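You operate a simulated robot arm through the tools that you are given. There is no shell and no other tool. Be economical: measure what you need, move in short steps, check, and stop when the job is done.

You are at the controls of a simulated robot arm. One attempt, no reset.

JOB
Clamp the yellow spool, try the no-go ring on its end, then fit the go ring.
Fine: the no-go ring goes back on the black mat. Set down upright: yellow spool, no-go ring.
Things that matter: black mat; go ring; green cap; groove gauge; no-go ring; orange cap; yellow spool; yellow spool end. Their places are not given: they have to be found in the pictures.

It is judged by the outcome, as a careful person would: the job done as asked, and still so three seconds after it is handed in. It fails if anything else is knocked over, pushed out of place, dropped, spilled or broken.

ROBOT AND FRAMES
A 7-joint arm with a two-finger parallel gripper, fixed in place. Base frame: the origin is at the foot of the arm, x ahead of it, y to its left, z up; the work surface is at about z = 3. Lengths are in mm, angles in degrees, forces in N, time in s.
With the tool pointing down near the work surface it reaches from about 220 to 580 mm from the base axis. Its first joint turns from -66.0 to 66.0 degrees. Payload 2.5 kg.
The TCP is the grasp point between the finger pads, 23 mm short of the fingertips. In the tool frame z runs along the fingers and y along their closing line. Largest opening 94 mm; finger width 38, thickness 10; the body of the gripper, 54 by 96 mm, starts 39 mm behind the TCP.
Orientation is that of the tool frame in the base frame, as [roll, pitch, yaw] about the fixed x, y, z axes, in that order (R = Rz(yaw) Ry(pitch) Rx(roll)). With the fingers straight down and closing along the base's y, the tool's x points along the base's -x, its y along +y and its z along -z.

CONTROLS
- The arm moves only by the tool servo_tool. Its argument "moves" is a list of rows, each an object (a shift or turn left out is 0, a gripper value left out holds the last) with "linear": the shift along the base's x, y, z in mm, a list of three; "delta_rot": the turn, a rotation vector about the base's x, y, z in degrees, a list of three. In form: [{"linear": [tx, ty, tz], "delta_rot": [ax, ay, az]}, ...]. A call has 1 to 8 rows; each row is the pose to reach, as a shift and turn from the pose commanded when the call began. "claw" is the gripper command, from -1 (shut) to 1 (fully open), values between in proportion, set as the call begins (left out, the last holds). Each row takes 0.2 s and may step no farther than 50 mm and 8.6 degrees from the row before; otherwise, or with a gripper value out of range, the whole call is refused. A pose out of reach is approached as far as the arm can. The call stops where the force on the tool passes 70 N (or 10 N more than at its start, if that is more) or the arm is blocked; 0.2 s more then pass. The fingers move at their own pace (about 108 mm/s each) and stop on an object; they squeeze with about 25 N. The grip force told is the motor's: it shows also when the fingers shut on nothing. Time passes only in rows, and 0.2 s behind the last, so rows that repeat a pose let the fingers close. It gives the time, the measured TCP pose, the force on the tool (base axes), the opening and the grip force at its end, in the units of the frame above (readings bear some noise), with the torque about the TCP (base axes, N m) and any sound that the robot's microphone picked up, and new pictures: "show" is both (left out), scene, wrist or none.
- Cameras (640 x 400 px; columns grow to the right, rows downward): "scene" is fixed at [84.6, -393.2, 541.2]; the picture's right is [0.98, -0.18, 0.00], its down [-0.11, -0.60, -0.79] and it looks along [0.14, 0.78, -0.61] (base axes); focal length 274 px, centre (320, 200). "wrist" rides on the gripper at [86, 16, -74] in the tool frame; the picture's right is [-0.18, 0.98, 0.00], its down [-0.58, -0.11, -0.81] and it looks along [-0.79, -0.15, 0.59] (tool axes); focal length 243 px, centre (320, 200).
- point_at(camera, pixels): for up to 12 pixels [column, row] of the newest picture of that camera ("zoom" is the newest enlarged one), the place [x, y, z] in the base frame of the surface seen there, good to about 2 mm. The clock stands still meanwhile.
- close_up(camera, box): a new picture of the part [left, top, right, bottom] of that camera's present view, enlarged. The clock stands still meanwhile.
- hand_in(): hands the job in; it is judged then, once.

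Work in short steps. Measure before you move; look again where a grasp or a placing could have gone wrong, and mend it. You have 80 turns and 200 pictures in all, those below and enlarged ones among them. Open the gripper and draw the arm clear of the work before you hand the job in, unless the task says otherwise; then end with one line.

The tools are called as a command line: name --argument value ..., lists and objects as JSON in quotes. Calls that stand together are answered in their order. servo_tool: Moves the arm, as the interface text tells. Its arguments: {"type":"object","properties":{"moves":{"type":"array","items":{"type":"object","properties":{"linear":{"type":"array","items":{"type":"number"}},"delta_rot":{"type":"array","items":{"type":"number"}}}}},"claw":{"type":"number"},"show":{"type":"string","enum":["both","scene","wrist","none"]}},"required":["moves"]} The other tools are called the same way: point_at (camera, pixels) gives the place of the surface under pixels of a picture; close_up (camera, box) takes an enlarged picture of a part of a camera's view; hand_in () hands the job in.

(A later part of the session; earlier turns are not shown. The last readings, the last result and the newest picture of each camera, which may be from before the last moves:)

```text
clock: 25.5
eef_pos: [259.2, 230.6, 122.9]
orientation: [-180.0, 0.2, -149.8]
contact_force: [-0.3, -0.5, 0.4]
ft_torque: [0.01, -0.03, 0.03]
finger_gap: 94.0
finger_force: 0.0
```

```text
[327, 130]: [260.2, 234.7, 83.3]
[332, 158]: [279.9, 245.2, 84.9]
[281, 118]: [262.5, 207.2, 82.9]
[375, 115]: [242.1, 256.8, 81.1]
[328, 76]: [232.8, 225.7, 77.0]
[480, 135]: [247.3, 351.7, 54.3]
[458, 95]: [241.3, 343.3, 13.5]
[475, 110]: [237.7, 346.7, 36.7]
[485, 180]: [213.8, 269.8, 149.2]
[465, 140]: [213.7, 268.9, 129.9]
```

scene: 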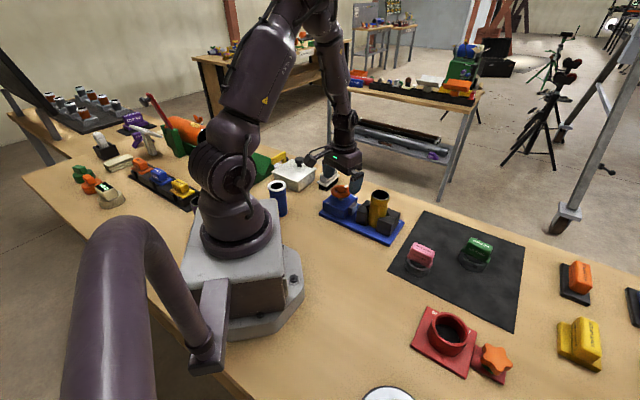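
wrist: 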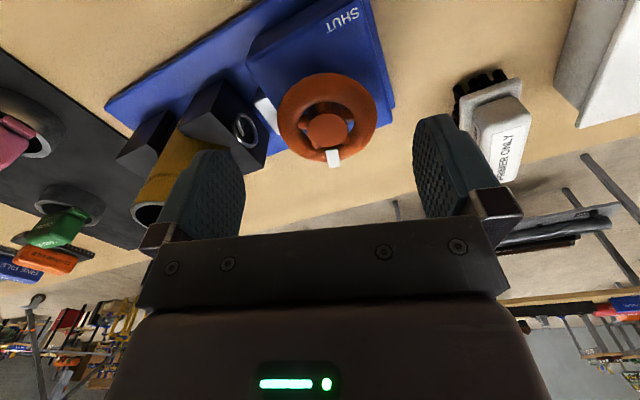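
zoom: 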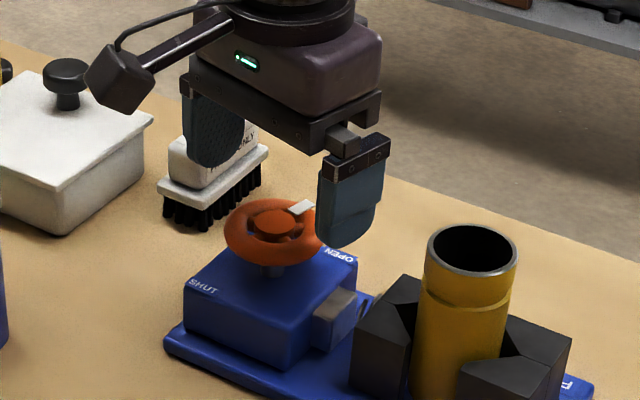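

Brush is clear (y>340). Wheel centre is ~(258.5,232). I descend to z 79 and close on the rim.

servo_tool --moves '[{"linear": [0, 1, -20]}, {"linear": [0, 1, -35]}, {"linear": [0, 1, -44]}, {"linear": [0, 1, -44]}]' --show "none"

servo_tool --moves '[{"linear": [0, 0, 0]}, {"linear": [0, 0, 0]}, {"linear": [0, 0, 0]}]' --claw -1 --show "none"

servo_tool --moves '[{"delta_rot": [0, 0, -6]}, {"delta_rot": [0, 0, -12]}, {"delta_rot": [0, 0, -18]}, {"delta_rot": [0, 0, -18]}]'

close_up --camera "scene" --box '[310, 165, 410, 245]'

```text
clock: 26.5
eef_pos: [259.1, 231.5, 78.9]
orientation: [180.0, 0.1, -149.9]
contact_force: [0.2, -0.3, 0.2]
ft_torque: [0.03, 0.0, -0.01]
finger_gap: 94.2
finger_force: 0.0
```

```text
clock: 27.3
eef_pos: [257.5, 234.5, 79.8]
orientation: [179.8, 0.2, -149.7]
contact_force: [-11.3, 23.7, -11.4]
ft_torque: [-0.02, -0.64, -0.01]
finger_gap: 59.8
finger_force: 44.7
```

```text
clock: 28.3
eef_pos: [257.1, 234.4, 79.1]
orientation: [179.7, 0.1, -167.6]
contact_force: [-2.9, 37.3, -15.3]
ft_torque: [-1.12, 0.29, 0.11]
finger_gap: 59.8
finger_force: 45.2
```

scene: 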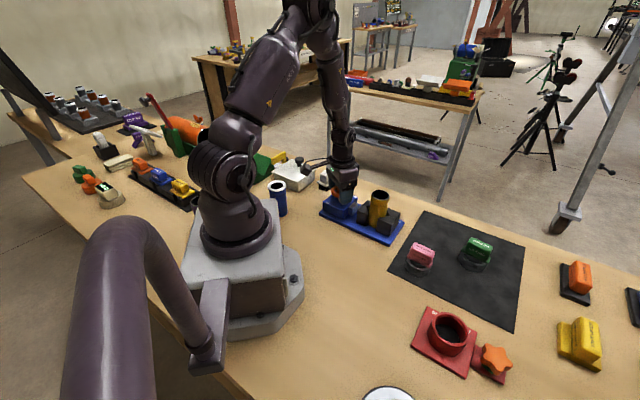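
wrist: 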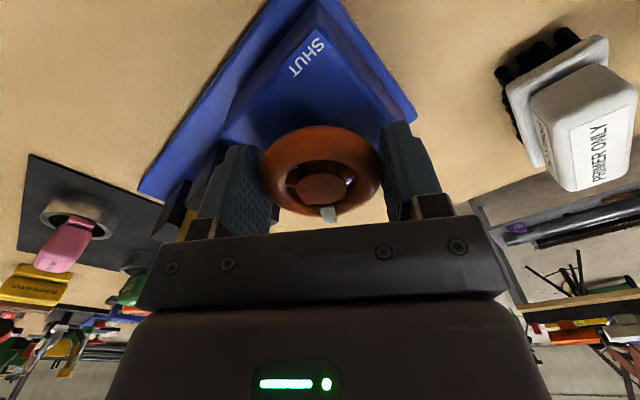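

```text
5.00 times, centred on (360, 205) of scene
```

zoom: 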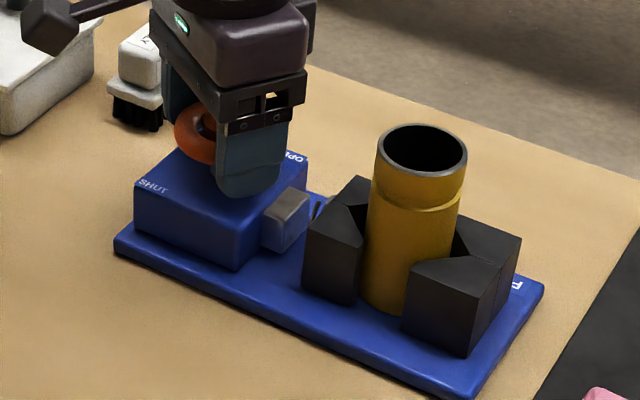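

The wheel turned freely with the gripper and the jaw seems to have crept toward the spool. The side force (y 37 N) says the wheel centre is ~3 mm further +y; I recentre and keep turning clockwise.

servo_tool --moves '[{"linear": [0, 2, 1]}, {"linear": [0, 3, 1], "delta_rot": [0, 0, -8]}, {"linear": [0, 3, 1], "delta_rot": [0, 0, -16]}, {"linear": [0, 3, 1], "delta_rot": [0, 0, -24]}, {"linear": [0, 3, 1], "delta_rot": [0, 0, -32]}, {"linear": [0, 3, 1], "delta_rot": [0, 0, -40]}, {"linear": [0, 3, 1], "delta_rot": [0, 0, -40]}]'

close_up --camera "scene" --box '[310, 165, 410, 245]'

```text
clock: 29.9
eef_pos: [257.2, 235.8, 79.0]
orientation: [-180.0, 0.0, 152.2]
contact_force: [-7.2, 25.0, -2.4]
ft_torque: [-0.53, 0.4, 0.02]
finger_gap: 59.7
finger_force: 45.0
```

scene: 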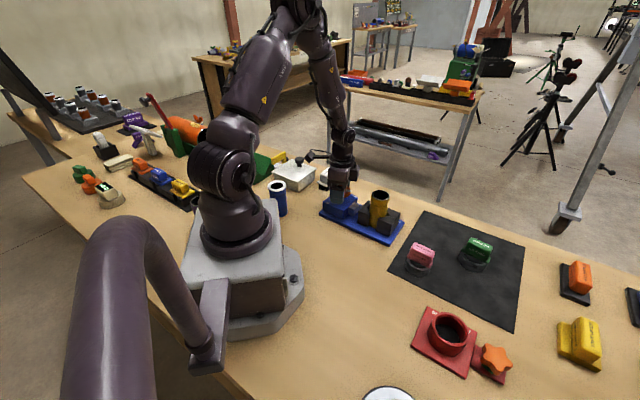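
wrist: 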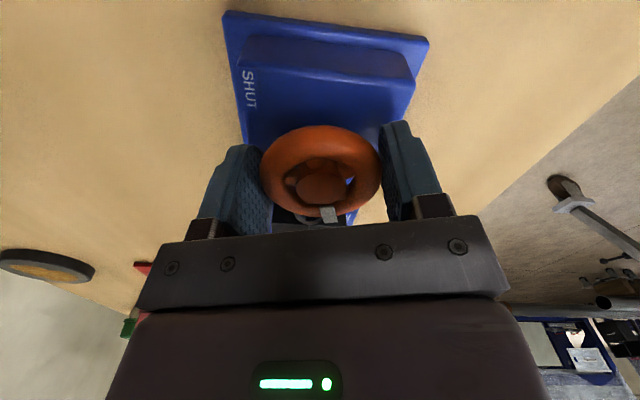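

```text
5.00 times, centred on (360, 205) of scene
```

zoom: 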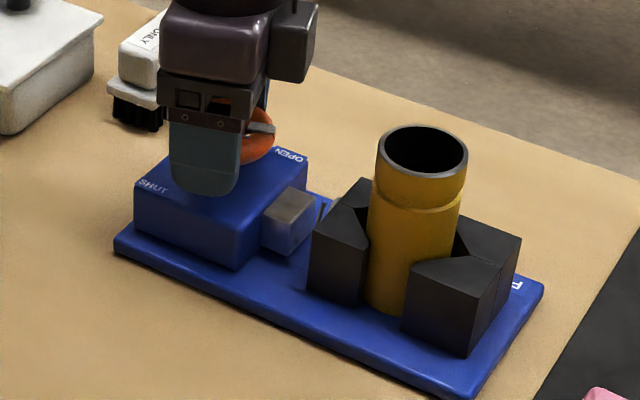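

The moving jaw is approaching the spool, so clockwise is shut. I continue in the same direction.

servo_tool --moves '[{"linear": [-1, 1, 0], "delta_rot": [0, 0, -8]}, {"linear": [-1, 1, 0], "delta_rot": [0, 0, -16]}, {"linear": [-1, 1, 0], "delta_rot": [0, 0, -24]}, {"linear": [-1, 1, 0], "delta_rot": [0, 0, -32]}, {"linear": [-1, 1, 0], "delta_rot": [0, 0, -40]}, {"linear": [-1, 1, 0], "delta_rot": [0, 0, -40]}]'

close_up --camera "scene" --box '[310, 165, 410, 245]'

```text
clock: 31.3
eef_pos: [259.3, 235.9, 80.0]
orientation: [179.8, 0.0, 112.0]
contact_force: [14.4, 31.9, -32.4]
ft_torque: [0.01, 0.56, 0.11]
finger_gap: 60.0
finger_force: 44.5
```

scene: 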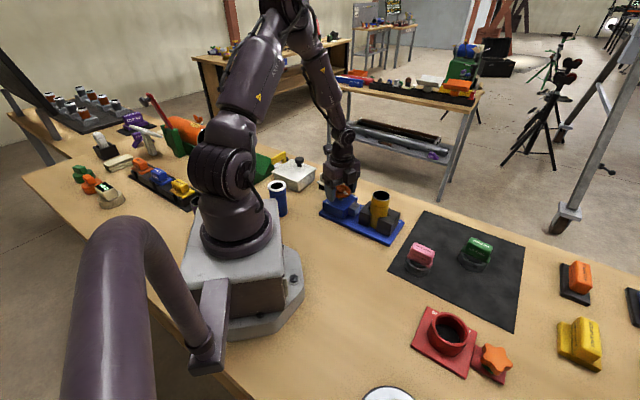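
wrist: 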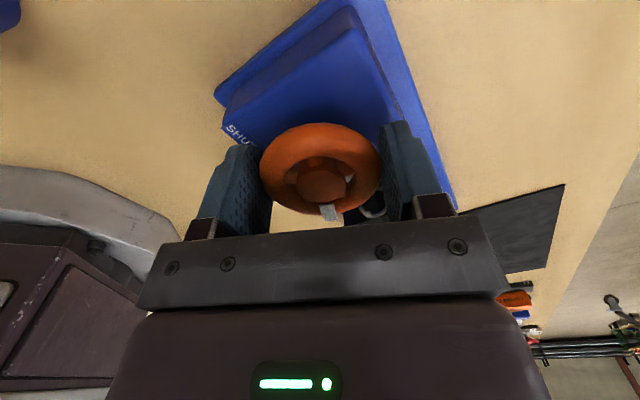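

```text
5.00 times, centred on (360, 205) of scene
```

zoom: 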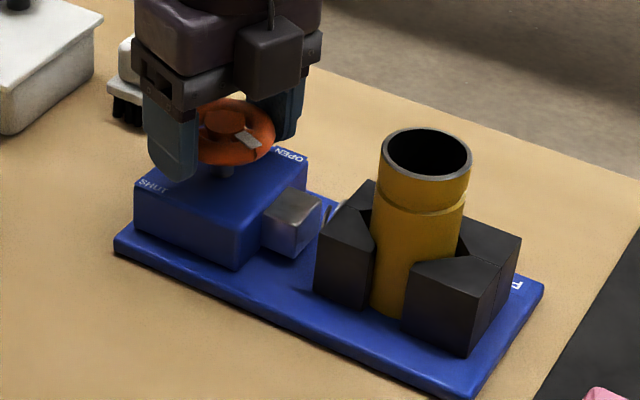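

The jaw now touches the spool and pushes it toward the fixed V. I continue clockwise, easing z down 1.5 mm.

servo_tool --moves '[{"linear": [0, 1, -1.5], "delta_rot": [0, 0, -8]}, {"linear": [0, 1, -1.5], "delta_rot": [0, 0, -16]}, {"linear": [0, 1, -1.5], "delta_rot": [0, 0, -24]}, {"linear": [0, 1, -1.5], "delta_rot": [0, 0, -32]}, {"linear": [0, 1, -1.5], "delta_rot": [0, 0, -32]}]'

close_up --camera "scene" --box '[310, 165, 410, 245]'

```text
clock: 32.5
eef_pos: [260.3, 236.2, 79.5]
orientation: [179.8, -0.1, 79.7]
contact_force: [7.9, 0.1, 40.4]
ft_torque: [-0.08, 0.1, -0.06]
finger_gap: 60.2
finger_force: 44.5
```

scene: 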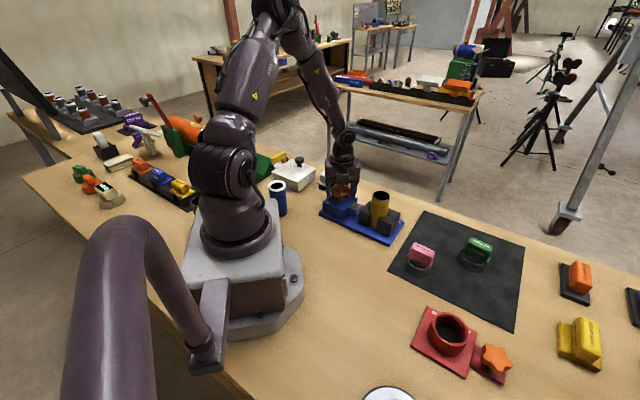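
wrist: 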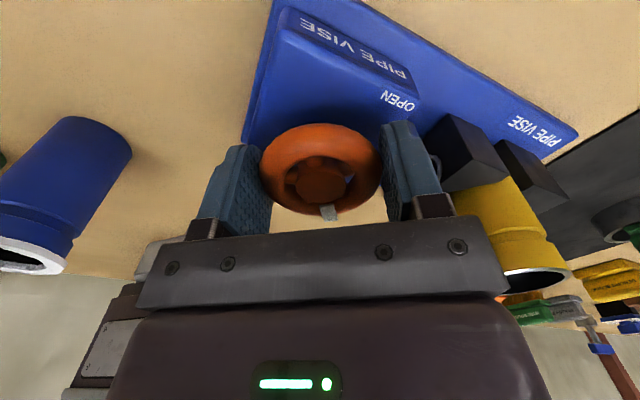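

```text
5.00 times, centred on (360, 205) of scene
```

zoom: 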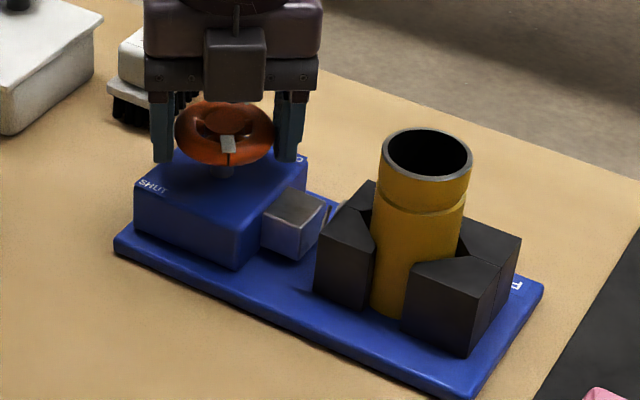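

Wheel pointer now at −y, the vise reads "PIPE VISE", and the turn is holding without slip. I continue clockwise toward SHUT.

servo_tool --moves '[{"linear": [0, 0, 1], "delta_rot": [0, 0, -8]}, {"linear": [0, 0, 1], "delta_rot": [0, 0, -16]}, {"linear": [0, 0, 1], "delta_rot": [0, 0, -24]}, {"linear": [0, 0, 1], "delta_rot": [0, 0, -32]}, {"linear": [0, 0, 1], "delta_rot": [0, 0, -40]}, {"linear": [0, 0, 1], "delta_rot": [0, 0, -40]}]'

close_up --camera "scene" --box '[310, 165, 410, 245]'

```text
clock: 33.9
eef_pos: [261.6, 236.5, 79.9]
orientation: [179.8, -0.4, 39.9]
contact_force: [31.5, 4.4, -3.1]
ft_torque: [-0.51, 0.58, 0.17]
finger_gap: 59.8
finger_force: 45.2
```

scene: 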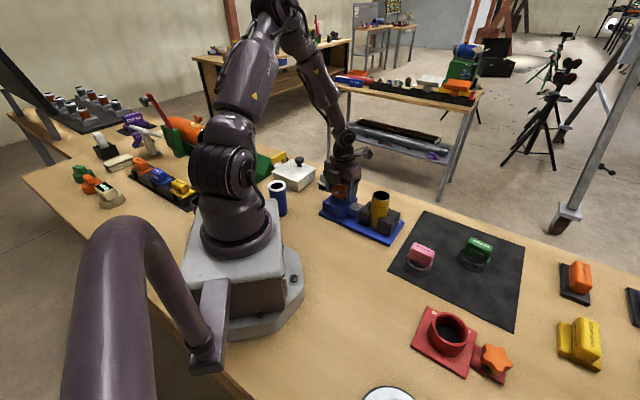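
wrist: 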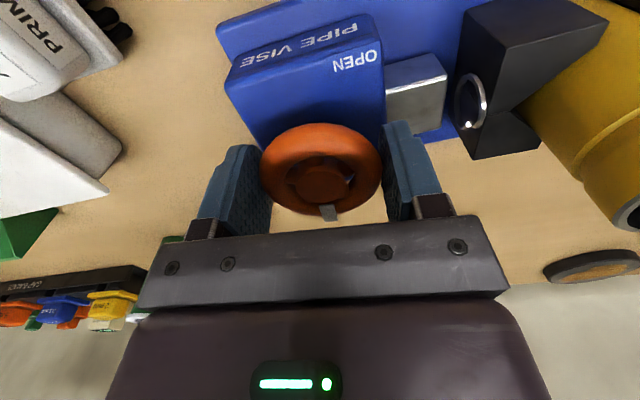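

```text
5.00 times, centred on (360, 205) of scene
```

zoom: 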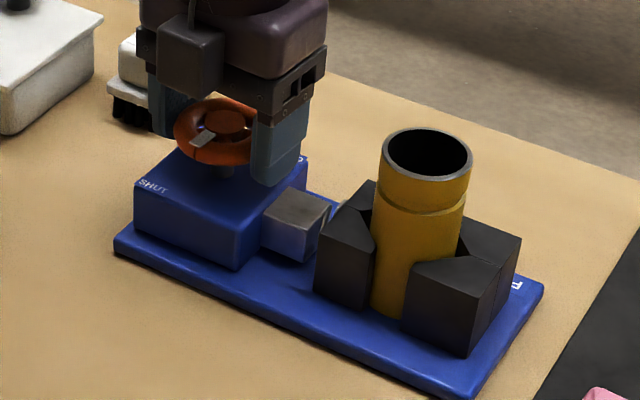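

The silver screw block keeps advancing while the jaw now bears on the spool: it's tightening. I recentre +3 in x and turn on toward SHUT.

servo_tool --moves '[{"linear": [3, 0, 0], "delta_rot": [0, 0, -8]}, {"linear": [3, 0, 0], "delta_rot": [0, 0, -16]}, {"linear": [3, 0, 0], "delta_rot": [0, 0, -24]}, {"linear": [3, 0, 0], "delta_rot": [0, 0, -32]}, {"linear": [3, 0, 0], "delta_rot": [0, 0, -40]}, {"linear": [3, 0, 0], "delta_rot": [0, 0, -40]}]'

close_up --camera "scene" --box '[310, 165, 410, 245]'

```text
clock: 35.1
eef_pos: [261.8, 235.4, 70.5]
orientation: [-177.7, 0.3, 3.7]
contact_force: [-2.4, 5.3, 6.6]
ft_torque: [-1.46, -0.17, -0.35]
finger_gap: 58.9
finger_force: 45.1
out of reach, approached as far as the arm can: row 4, 5
stopped in row 5: the force on the tool passed its limit at 87 N (the readings are from after the stop); the commanded pose is now the measured one
```

scene: 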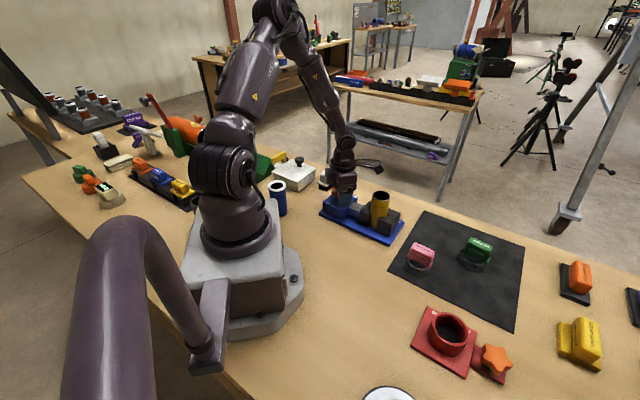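
wrist: 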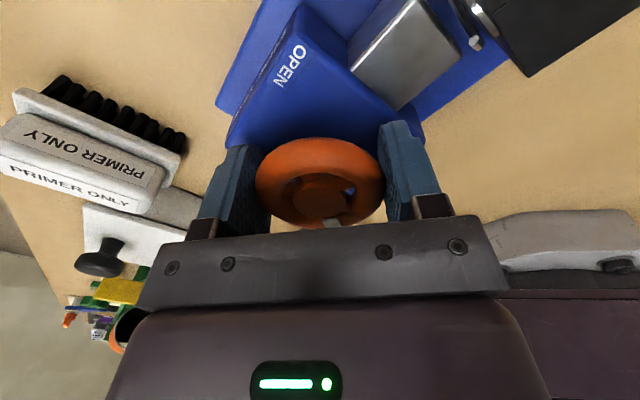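

```text
5.00 times, centred on (360, 205) of scene
```

zoom: 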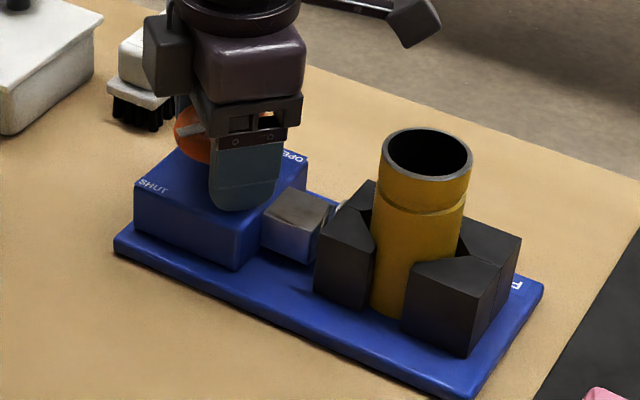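

The wrist joint reached its limit and the pointer is by SHUT. I open, rise and unwind the wrist, then inspect.

servo_tool --moves '[{"linear": [0, 0, 0]}, {"linear": [0, 0, 0]}, {"linear": [0, 0, 0]}, {"linear": [0, 0, 30]}, {"linear": [0, 0, 70]}, {"linear": [0, 0, 100]}, {"linear": [0, 0, 100]}]' --claw 1 --show "none"

servo_tool --moves '[{"delta_rot": [0, 0, 8]}, {"delta_rot": [0, 0, 16]}, {"delta_rot": [0, 0, 24]}, {"delta_rot": [0, 0, 32]}, {"delta_rot": [0, 0, 40]}, {"delta_rot": [0, 0, 48]}, {"delta_rot": [0, 0, 56]}, {"delta_rot": [0, 0, 64]}]'

close_up --camera "scene" --box '[310, 165, 410, 245]'

```text
clock: 36.7
eef_pos: [278.2, 197.2, 126.2]
orientation: [-177.5, 0.5, 3.8]
contact_force: [-0.5, 0.1, -0.2]
ft_torque: [0.02, -0.01, -0.01]
finger_gap: 94.0
finger_force: 0.0
out of reach, approached as far as the arm can: row 4, 5, 6, 7
```

```text
clock: 38.5
eef_pos: [275.0, 196.0, 125.7]
orientation: [-177.9, 0.3, 67.9]
contact_force: [-0.1, -0.5, -1.2]
ft_torque: [-0.02, 0.05, 0.0]
finger_gap: 94.0
finger_force: 0.0
```

scene: 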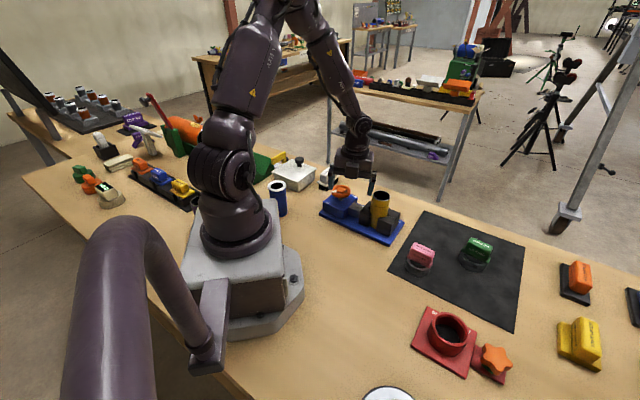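
wrist: 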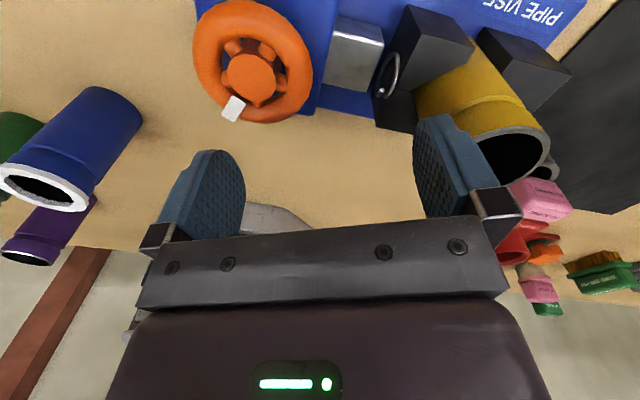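

```text
5.00 times, centred on (360, 205) of scene
```

zoom: 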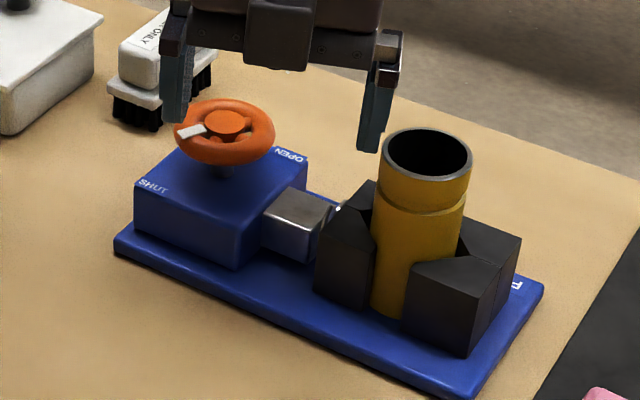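

Pointer is left near SHUT, jaw on the spool, ram advanced. I raise straight up (finger is near the spool), square the tool, and then verify tightness with a fresh grip.

servo_tool --moves '[{"linear": [0, 0, 30]}, {"linear": [0, 0, 70], "delta_rot": [0, 0, 8]}, {"linear": [-5, 10, 90], "delta_rot": [0, 0, 16]}, {"linear": [-10, 25, 90], "delta_rot": [0, 0, 24]}, {"linear": [-15, 38, 90], "delta_rot": [0, 0, 32]}, {"linear": [-15, 38, 90], "delta_rot": [0, 0, 40]}, {"linear": [-15, 38, 90], "delta_rot": [0, 0, 48]}, {"linear": [-15, 38, 90], "delta_rot": [0, 0, 56]}]' --show "none"

close_up --camera "scene" --box '[325, 175, 415, 245]'

point_at --camera "zoom" --pixels '[[114, 73], [87, 79], [380, 68], [330, 135], [420, 150], [290, 150], [200, 150], [100, 85], [375, 130]]'

```text
clock: 40.3
eef_pos: [260.6, 233.4, 215.0]
orientation: [-178.0, 0.3, 123.9]
contact_force: [-0.9, 0.1, -0.1]
ft_torque: [0.0, 0.04, -0.01]
finger_gap: 93.8
finger_force: 0.0
```

```text
5.71 times, centred on (370, 210) of scene
```

zoom: 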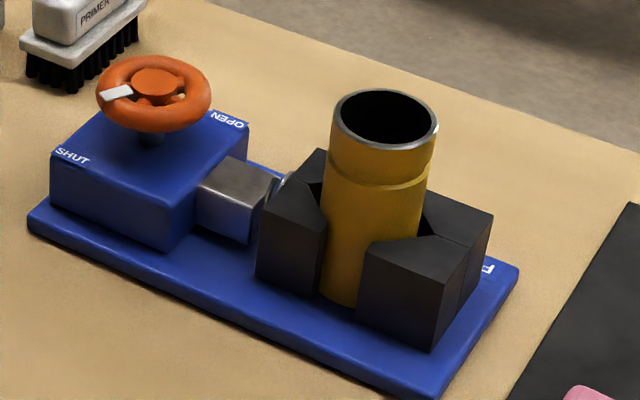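

```text
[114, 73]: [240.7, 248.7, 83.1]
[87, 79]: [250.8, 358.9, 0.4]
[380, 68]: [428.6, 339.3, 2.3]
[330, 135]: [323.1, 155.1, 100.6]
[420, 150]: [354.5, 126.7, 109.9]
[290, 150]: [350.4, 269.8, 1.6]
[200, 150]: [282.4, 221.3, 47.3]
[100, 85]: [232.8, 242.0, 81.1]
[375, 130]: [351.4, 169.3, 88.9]
```

Tool is tilted about 2°; I square it up, turn to yaw 180 and centre on the wheel at (259.5,235).

servo_tool --moves '[{"delta_rot": [1.36, -1.5, 0]}, {"delta_rot": [1.36, -1.5, 0]}]' --show "none"

servo_tool --moves '[{"delta_rot": [0, 0, 8]}, {"delta_rot": [0, 0, 16]}, {"delta_rot": [0, 0, 24]}, {"delta_rot": [0, 0, 32]}, {"delta_rot": [0, 0, 40]}, {"delta_rot": [0, 0, 48]}, {"delta_rot": [0, 0, 56]}, {"delta_rot": [0, 0, 56]}]'

```text
clock: 40.9
eef_pos: [259.7, 232.6, 214.8]
orientation: [-179.9, 0.0, 123.7]
contact_force: [0.0, 0.4, -0.5]
ft_torque: [0.01, -0.03, -0.03]
finger_gap: 94.0
finger_force: 0.2
```

```text
clock: 42.7
eef_pos: [260.1, 232.8, 216.5]
orientation: [-179.9, 0.0, 179.8]
contact_force: [0.1, -0.4, 0.3]
ft_torque: [-0.01, 0.01, 0.0]
finger_gap: 93.8
finger_force: 0.0
```

scene: 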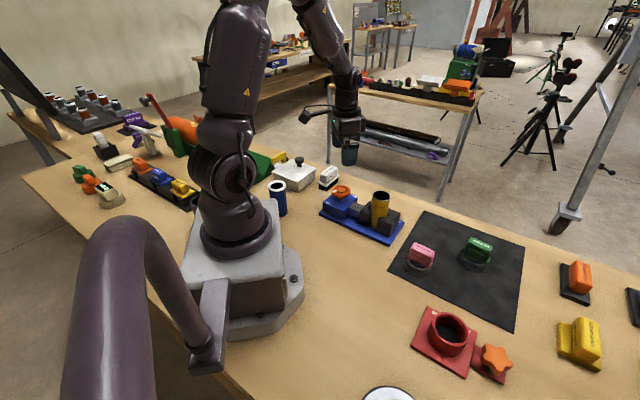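
wrist: 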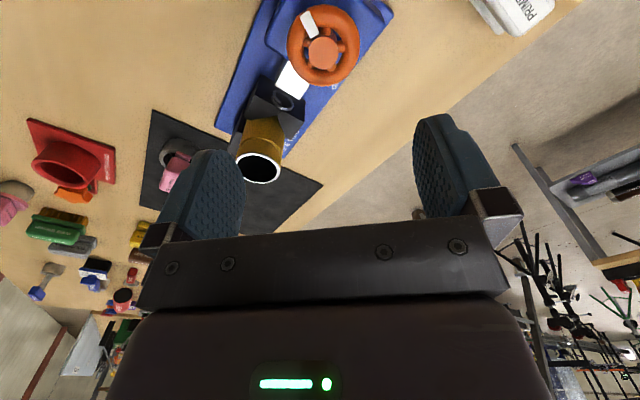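

point_at --camera "wrist" --pixels '[[308, 20], [322, 53], [289, 42], [358, 45], [322, 84], [325, 8]]'

servo_tool --moves '[{"linear": [0, 2.5, -45]}, {"linear": [0, 2.5, -90]}, {"linear": [0, 2.5, -120]}, {"linear": [0, 2.5, -137]}, {"linear": [0, 2.5, -137]}]' --show "none"

servo_tool --moves '[{"linear": [0, 0, 0]}, {"linear": [0, 0, 0]}, {"linear": [0, 0, 0]}]' --claw -1 --show "none"

servo_tool --moves '[{"delta_rot": [0, 0, -8]}, {"delta_rot": [0, 0, -16]}, {"delta_rot": [0, 0, -24]}, {"delta_rot": [0, 0, -24]}]'

close_up --camera "scene" --box '[325, 175, 415, 245]'

```text
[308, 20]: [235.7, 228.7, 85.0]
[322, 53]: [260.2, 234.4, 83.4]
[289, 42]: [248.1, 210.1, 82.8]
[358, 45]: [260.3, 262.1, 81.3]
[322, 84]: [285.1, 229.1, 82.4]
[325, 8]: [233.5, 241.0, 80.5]
```

```text
clock: 43.9
eef_pos: [261.9, 235.6, 78.2]
orientation: [-180.0, 0.1, 179.7]
contact_force: [0.2, -0.4, -0.7]
ft_torque: [0.03, -0.03, 0.01]
finger_gap: 94.1
finger_force: 0.0
```

```text
clock: 44.7
eef_pos: [262.2, 234.9, 78.2]
orientation: [-179.8, 0.0, 179.7]
contact_force: [2.3, 1.1, -6.2]
ft_torque: [-0.14, 0.03, 0.17]
finger_gap: 58.3
finger_force: 45.3
```

```text
clock: 45.7
eef_pos: [259.7, 234.9, 77.1]
orientation: [-179.8, 0.0, 155.6]
contact_force: [-0.6, -5.0, -0.4]
ft_torque: [0.27, 0.03, 0.85]
finger_gap: 59.6
finger_force: 45.0
```

scene: 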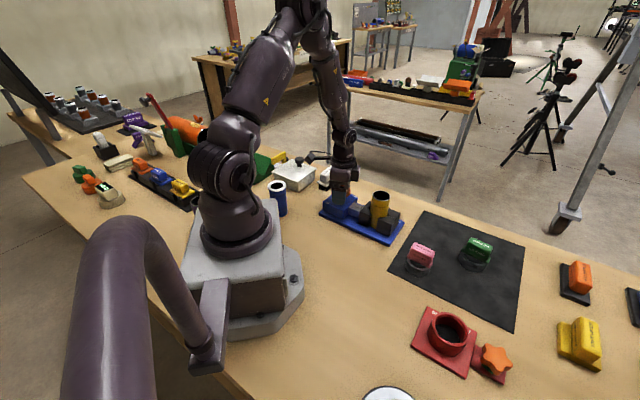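
wrist: 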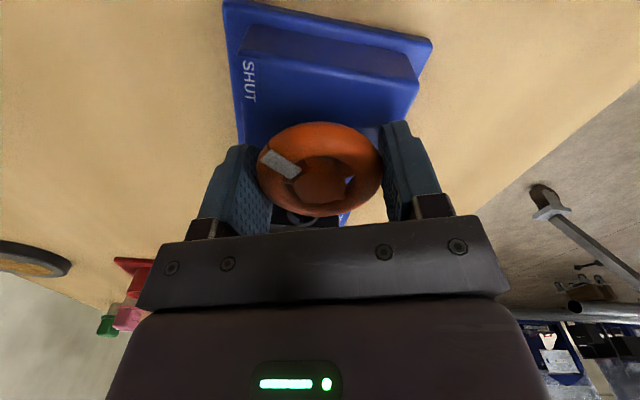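

```text
5.71 times, centred on (370, 210) of scene
```

zoom: 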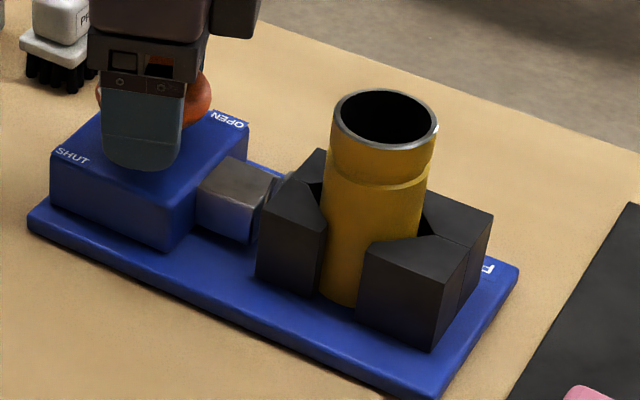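

Now the wheel resists (0.85 N·m) and the fingers slipped round it: it's at its tight stop. I open, rise, and look at the pointer.

servo_tool --moves '[{"linear": [0, 0, 0]}, {"linear": [0, 0, 0]}, {"linear": [0, 0, 0]}, {"linear": [0, 0, 40]}, {"linear": [0, 0, 85]}, {"linear": [0, 0, 130], "delta_rot": [0, 0, 8]}, {"linear": [0, 0, 140], "delta_rot": [0, 0, 16]}, {"linear": [0, 0, 140], "delta_rot": [0, 0, 24]}]' --claw 1

close_up --camera "scene" --box '[325, 175, 415, 245]'

```text
clock: 47.5
eef_pos: [260.3, 236.4, 218.1]
orientation: [-179.9, 0.0, 179.7]
contact_force: [-0.5, -0.5, -0.1]
ft_torque: [-0.04, -0.02, 0.01]
finger_gap: 93.8
finger_force: 0.1
```

scene: 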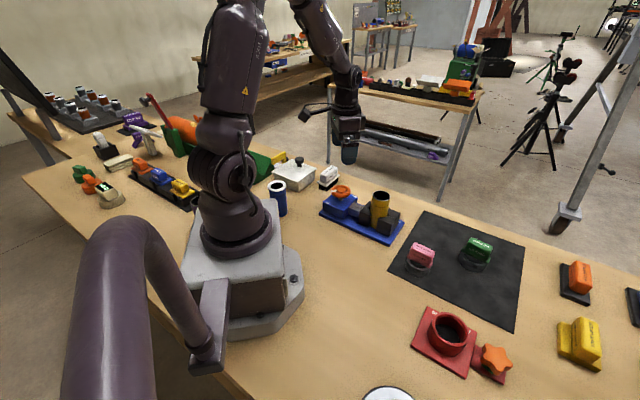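
wrist: 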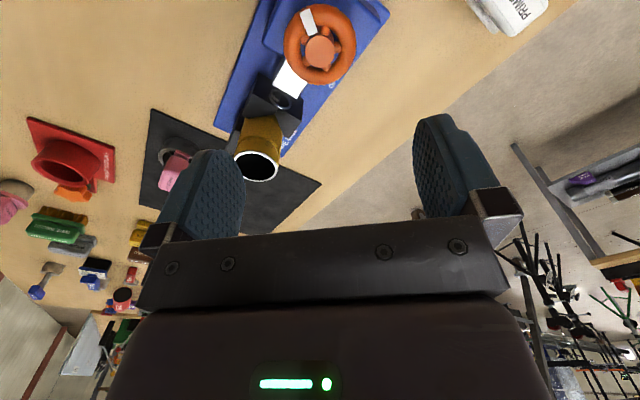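

```text
5.71 times, centred on (370, 210) of scene
```

zoom: 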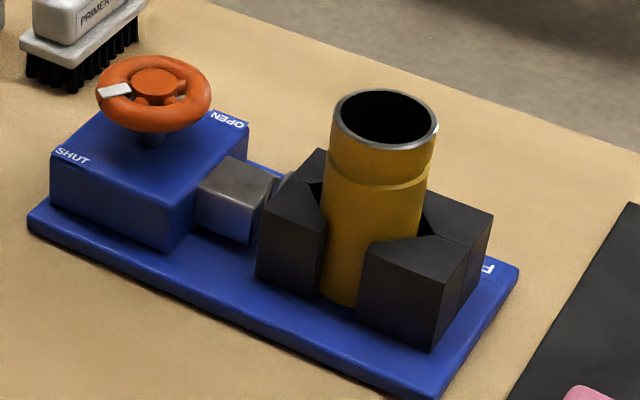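

The pointer is unchanged at SHUT: the spool is clamped. I measure the spool's top rim in this zoom.

point_at --camera "zoom" --pixels '[[334, 116], [437, 125], [383, 150], [385, 92], [350, 101], [420, 103], [350, 140], [422, 145], [370, 188], [345, 170], [380, 170], [370, 200]]'

close_up --camera "scene" --box '[395, 230, 505, 285]'

```text
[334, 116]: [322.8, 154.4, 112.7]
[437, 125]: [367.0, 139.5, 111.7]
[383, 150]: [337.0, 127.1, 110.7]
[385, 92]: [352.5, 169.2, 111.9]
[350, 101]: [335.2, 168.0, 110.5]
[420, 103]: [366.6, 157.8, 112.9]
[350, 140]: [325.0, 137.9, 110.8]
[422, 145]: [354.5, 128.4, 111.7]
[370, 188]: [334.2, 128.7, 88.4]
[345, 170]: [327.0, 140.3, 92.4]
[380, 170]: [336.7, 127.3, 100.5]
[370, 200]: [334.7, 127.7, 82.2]
```

```text
5.82 times, centred on (450, 258) of scene
```

zoom: 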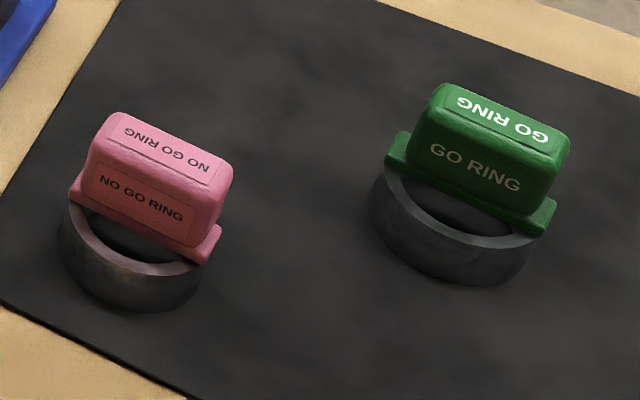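

Spool end centre is (345,148), z 112. Next I measure both rings and their grips.

point_at --camera "zoom" --pixels '[[160, 142], [112, 118], [205, 170], [232, 170], [75, 185], [212, 240], [130, 290], [62, 220], [68, 260], [195, 285], [138, 310], [190, 240]]'

point_at --camera "zoom" --pixels '[[500, 115], [440, 92], [560, 142], [568, 150], [392, 150], [545, 220], [450, 265], [372, 200], [380, 240], [530, 260], [450, 283], [525, 205]]'

```text
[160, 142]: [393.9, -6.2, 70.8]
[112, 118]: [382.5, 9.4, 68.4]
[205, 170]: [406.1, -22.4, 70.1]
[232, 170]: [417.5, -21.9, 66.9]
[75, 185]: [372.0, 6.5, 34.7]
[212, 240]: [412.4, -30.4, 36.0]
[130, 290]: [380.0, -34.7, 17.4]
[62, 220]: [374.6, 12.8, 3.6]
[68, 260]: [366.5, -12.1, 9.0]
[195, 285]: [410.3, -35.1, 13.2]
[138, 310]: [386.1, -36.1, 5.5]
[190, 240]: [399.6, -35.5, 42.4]
```

```text
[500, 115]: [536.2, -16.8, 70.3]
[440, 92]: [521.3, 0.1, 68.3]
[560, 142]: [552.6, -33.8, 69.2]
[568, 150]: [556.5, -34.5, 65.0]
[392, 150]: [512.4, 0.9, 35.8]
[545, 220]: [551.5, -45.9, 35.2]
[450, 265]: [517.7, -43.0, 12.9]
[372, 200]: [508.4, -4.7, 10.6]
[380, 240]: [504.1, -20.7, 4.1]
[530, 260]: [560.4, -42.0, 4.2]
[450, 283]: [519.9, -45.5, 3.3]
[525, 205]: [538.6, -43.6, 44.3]
```

Handles stand at z 40–70, their bars along about (0.68,−0.73). I move over the no-go ring at yaw 135 and look from closer.

servo_tool --moves '[{"linear": [19, -34, 0], "delta_rot": [0, 0, -6]}, {"linear": [38, -69, 0], "delta_rot": [0, 0, -12]}, {"linear": [57, -103, 0], "delta_rot": [0, 0, -18]}, {"linear": [76, -138, 0], "delta_rot": [0, 0, -24]}, {"linear": [96, -172, 0], "delta_rot": [0, 0, -31]}, {"linear": [115, -207, -10], "delta_rot": [0, 0, -38]}, {"linear": [134, -242, -28], "delta_rot": [0, 0, -45]}, {"linear": [134, -242, -28], "delta_rot": [0, 0, -45]}]'

close_up --camera "wrist" --box '[230, 0, 430, 160]'

```text
clock: 49.3
eef_pos: [394.6, -5.6, 190.7]
orientation: [-179.9, 0.2, 134.5]
contact_force: [-0.3, -0.6, 0.3]
ft_torque: [0.02, -0.01, 0.03]
finger_gap: 94.0
finger_force: 0.0
```

scene: 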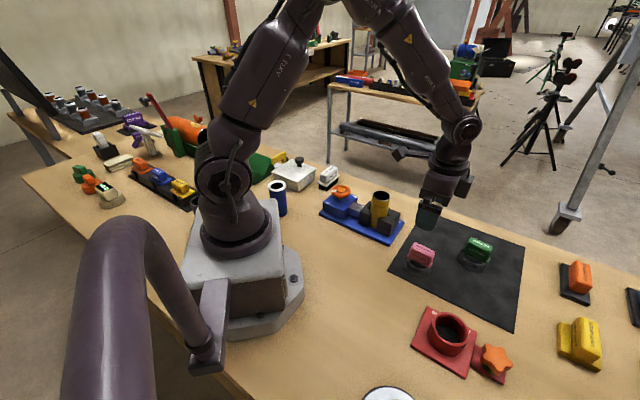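
wrist: 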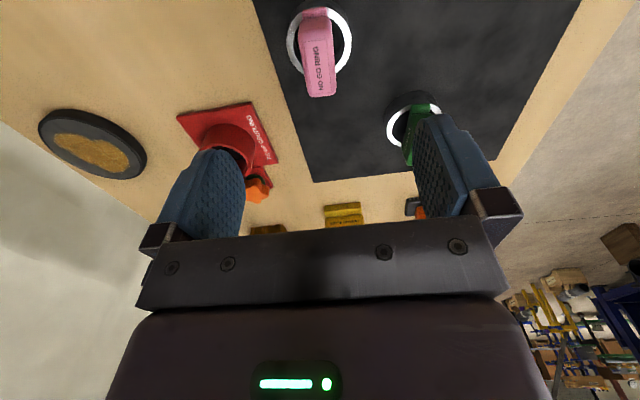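

```text
2.50 times, centred on (330, 80) of wrist
```

zoom: 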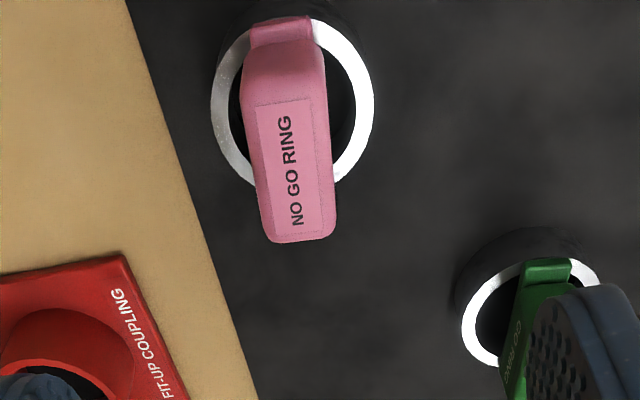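

point_at --camera "zoom" --pixels '[[248, 110], [322, 95], [268, 235], [332, 230], [290, 170], [213, 110], [372, 110], [285, 30], [240, 60], [350, 160], [235, 165], [345, 50]]'

```text
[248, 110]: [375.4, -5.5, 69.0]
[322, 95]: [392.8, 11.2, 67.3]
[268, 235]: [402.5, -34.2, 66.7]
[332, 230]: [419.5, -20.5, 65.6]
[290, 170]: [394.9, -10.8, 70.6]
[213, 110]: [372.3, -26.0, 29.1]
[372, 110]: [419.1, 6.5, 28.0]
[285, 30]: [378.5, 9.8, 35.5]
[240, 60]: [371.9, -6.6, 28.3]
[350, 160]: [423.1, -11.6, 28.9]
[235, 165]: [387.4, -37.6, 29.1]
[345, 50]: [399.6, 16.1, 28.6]
```

No-go grip centre is (397.5,−12), 24 mm thick, ring centre about the same, its top z 28.5. I move over it, descend to z 60 and grasp.

servo_tool --moves '[{"linear": [3, -6, -40], "delta_rot": [0, 0, -2.5]}, {"linear": [3, -6, -80], "delta_rot": [0, 0, -2.5]}, {"linear": [3, -6, -115], "delta_rot": [0, 0, -2.5]}, {"linear": [3, -6, -130], "delta_rot": [0, 0, -2.5]}, {"linear": [3, -6, -130], "delta_rot": [0, 0, -2.5]}]'

close_up --camera "scene" --box '[370, 200, 470, 290]'

```text
clock: 50.5
eef_pos: [398.9, -13.6, 61.9]
orientation: [-179.9, 0.0, 132.2]
contact_force: [-0.5, 0.0, 0.6]
ft_torque: [0.02, -0.02, 0.01]
finger_gap: 93.8
finger_force: 0.2
```

scene: 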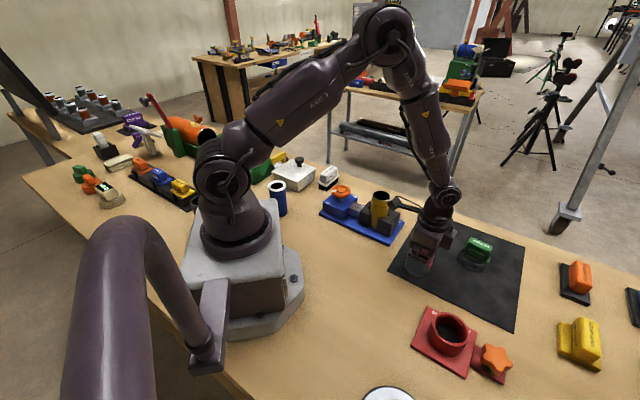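
wrist: 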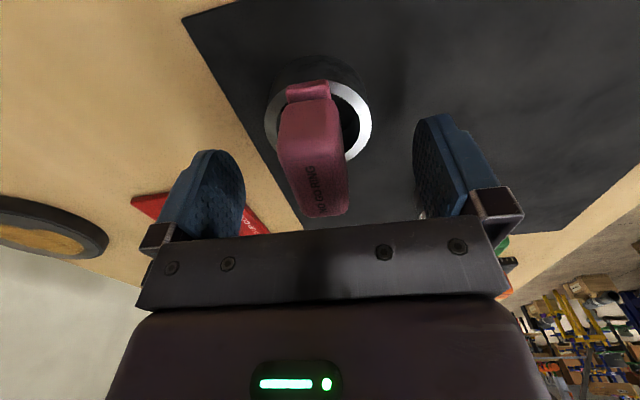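

```text
4.44 times, centred on (420, 245) of scene
```

zoom: 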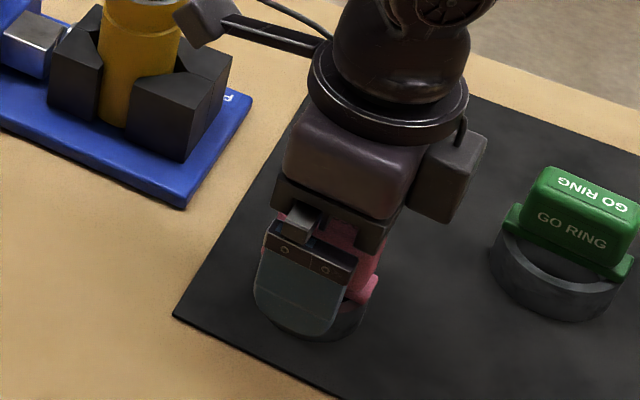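

Grip is centred between the pads. I close and lift gently.

servo_tool --moves '[{"linear": [0, 0, 0]}, {"linear": [0, 0, 0]}, {"linear": [0, 0, 0]}, {"linear": [0, 0, 0]}, {"linear": [0, 0, 0]}]' --claw -1 --show "none"

servo_tool --moves '[{"linear": [0, 0, 20]}, {"linear": [0, 0, 60]}, {"linear": [0, 0, 105]}, {"linear": [0, 0, 150]}, {"linear": [0, 0, 150]}]'

```text
clock: 51.7
eef_pos: [398.2, -12.6, 61.6]
orientation: [-179.9, -0.1, 132.2]
contact_force: [0.0, -2.4, 1.2]
ft_torque: [-0.01, 0.06, -0.01]
finger_gap: 25.6
finger_force: 25.2
```

```text
clock: 52.9
eef_pos: [398.1, -12.2, 212.3]
orientation: [-180.0, 0.1, 132.2]
contact_force: [0.9, -0.5, -2.1]
ft_torque: [0.02, 0.01, 0.01]
finger_gap: 25.8
finger_force: 24.6
```

scene: 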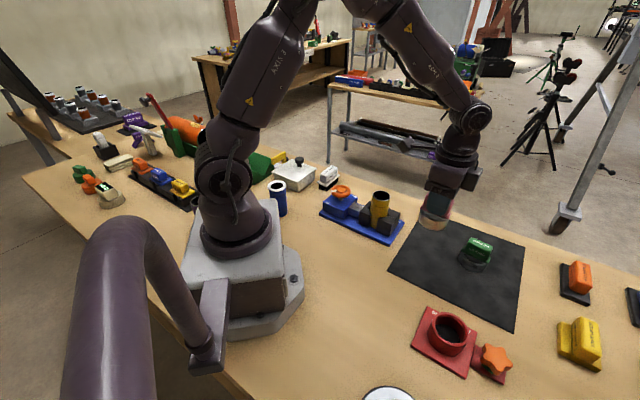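
wrist: 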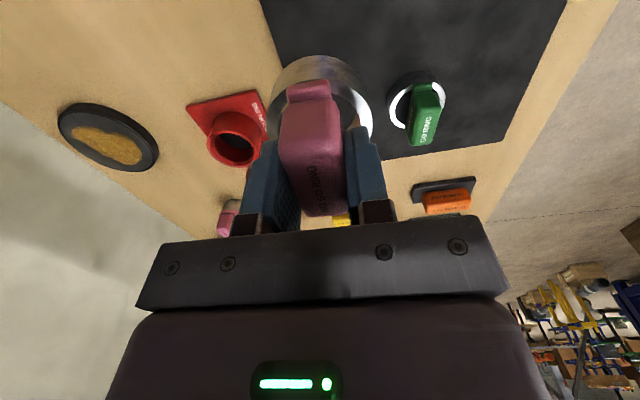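

No-go ring held. I carry it over the spool end at (345,148), keeping it ~40 mm above.

servo_tool --moves '[{"linear": [-13, 40, 0]}, {"linear": [-26, 80, 0]}, {"linear": [-39, 120, 0]}, {"linear": [-52.5, 160, 0]}, {"linear": [-52.5, 160, -15]}, {"linear": [-52.5, 160, -15]}]'

close_up --camera "scene" --box '[345, 155, 415, 215]'

```text
clock: 54.3
eef_pos: [345.3, 146.5, 196.6]
orientation: [-180.0, 0.1, 132.2]
contact_force: [-0.3, 0.4, -1.5]
ft_torque: [-0.01, 0.0, 0.01]
finger_gap: 25.8
finger_force: 25.3
```

scene: 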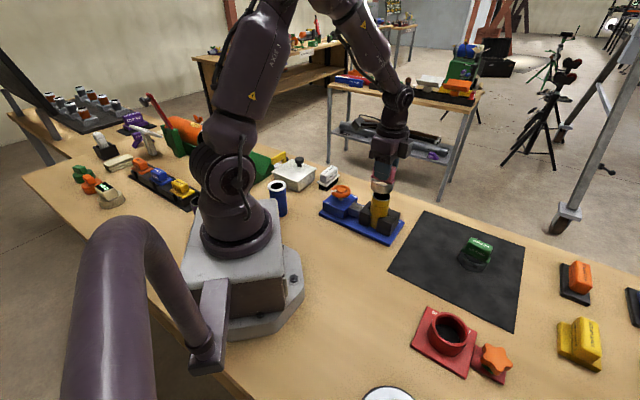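
wrist: 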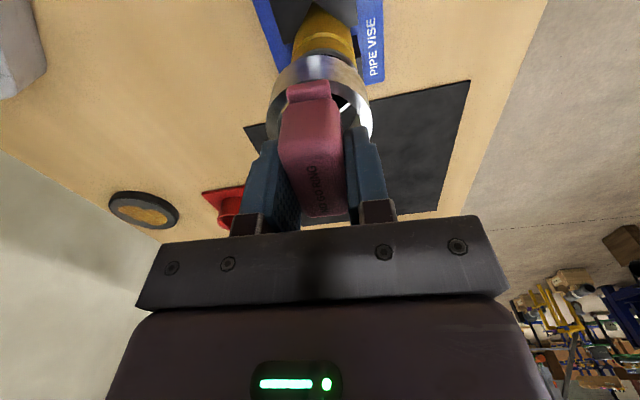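

```text
6.67 times, centred on (380, 185) of scene
```

zoom: 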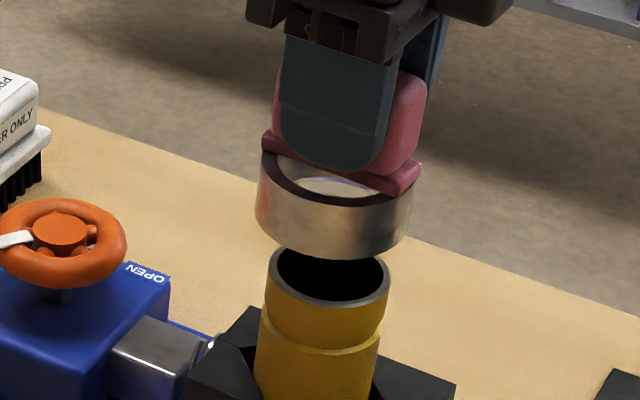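

I measure the ring's outer wall to find its centre relative to the spool's.

point_at --camera "zoom" --pixels '[[258, 205], [265, 228], [285, 230], [310, 240], [335, 245], [360, 240], [385, 235], [400, 220], [407, 195], [268, 280], [325, 330], [385, 300]]'

```text
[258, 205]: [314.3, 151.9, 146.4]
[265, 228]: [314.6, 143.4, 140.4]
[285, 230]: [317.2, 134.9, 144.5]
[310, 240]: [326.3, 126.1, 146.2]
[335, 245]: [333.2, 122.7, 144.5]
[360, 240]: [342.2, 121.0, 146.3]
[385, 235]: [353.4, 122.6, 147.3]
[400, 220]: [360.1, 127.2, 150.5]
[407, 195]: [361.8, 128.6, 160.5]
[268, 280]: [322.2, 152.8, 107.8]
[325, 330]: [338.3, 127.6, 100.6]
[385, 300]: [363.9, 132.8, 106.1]
```

Ring centre is ~(342.7,149.3) against the spool's (345,148.2). I shift (+2.2,−1.1) and lower to just above the rim.

servo_tool --moves '[{"linear": [2.2, -1.1, -8]}, {"linear": [2.2, -1.1, -16]}, {"linear": [2.2, -1.1, -23]}, {"linear": [2.2, -1.1, -23]}]' --show "none"

close_up --camera "scene" --box '[345, 155, 415, 215]'

```text
clock: 55.3
eef_pos: [345.5, 145.7, 171.5]
orientation: [-179.9, 0.1, 132.2]
contact_force: [0.9, 0.6, -1.5]
ft_torque: [-0.01, 0.0, -0.01]
finger_gap: 26.1
finger_force: 24.8
```

```text
6.67 times, centred on (380, 185) of scene
```

zoom: 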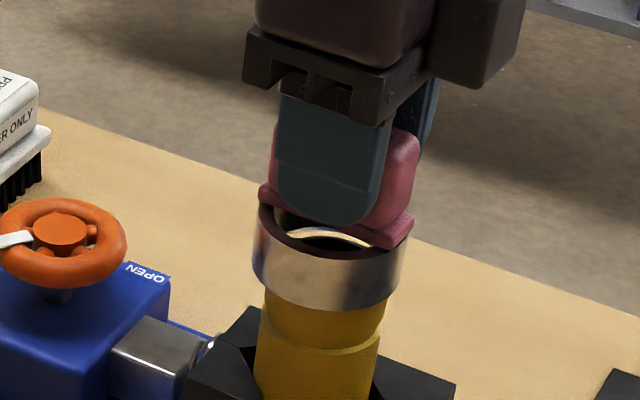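

Aligned, just above. Now I lower in 1 mm steps for the no-go trial.

servo_tool --moves '[{"linear": [0, 0, -1]}, {"linear": [0, 0, -2]}, {"linear": [0, 0, -3]}, {"linear": [0, 0, -4]}, {"linear": [0, 0, -4]}]' --show "none"

close_up --camera "scene" --box '[345, 155, 415, 215]'

```text
clock: 56.5
eef_pos: [347.9, 147.0, 169.6]
orientation: [-180.0, 0.1, 132.3]
contact_force: [-7.4, -1.3, 22.1]
ft_torque: [-0.03, -0.08, -0.02]
finger_gap: 26.2
finger_force: 25.3
```

```text
6.67 times, centred on (380, 185) of scene
```

zoom: 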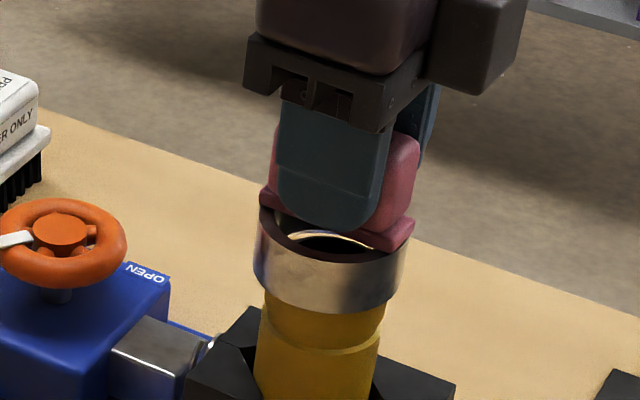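

The no-go ring sits on the rim at 22 N and does not enter. A small lateral wiggle rules out mere misalignment.

servo_tool --moves '[{"linear": [-1.5, 0, 0]}, {"linear": [-2, 1.5, 0]}, {"linear": [-1, 2, 0]}, {"linear": [0, 1.5, 0]}, {"linear": [-1, 1, 0]}]' --show "none"

```text
clock: 57.7
eef_pos: [345.6, 148.0, 169.1]
orientation: [180.0, 0.1, 132.3]
contact_force: [4.3, -0.8, 13.5]
ft_torque: [0.03, -0.5, -0.02]
finger_gap: 25.7
finger_force: 25.1
```

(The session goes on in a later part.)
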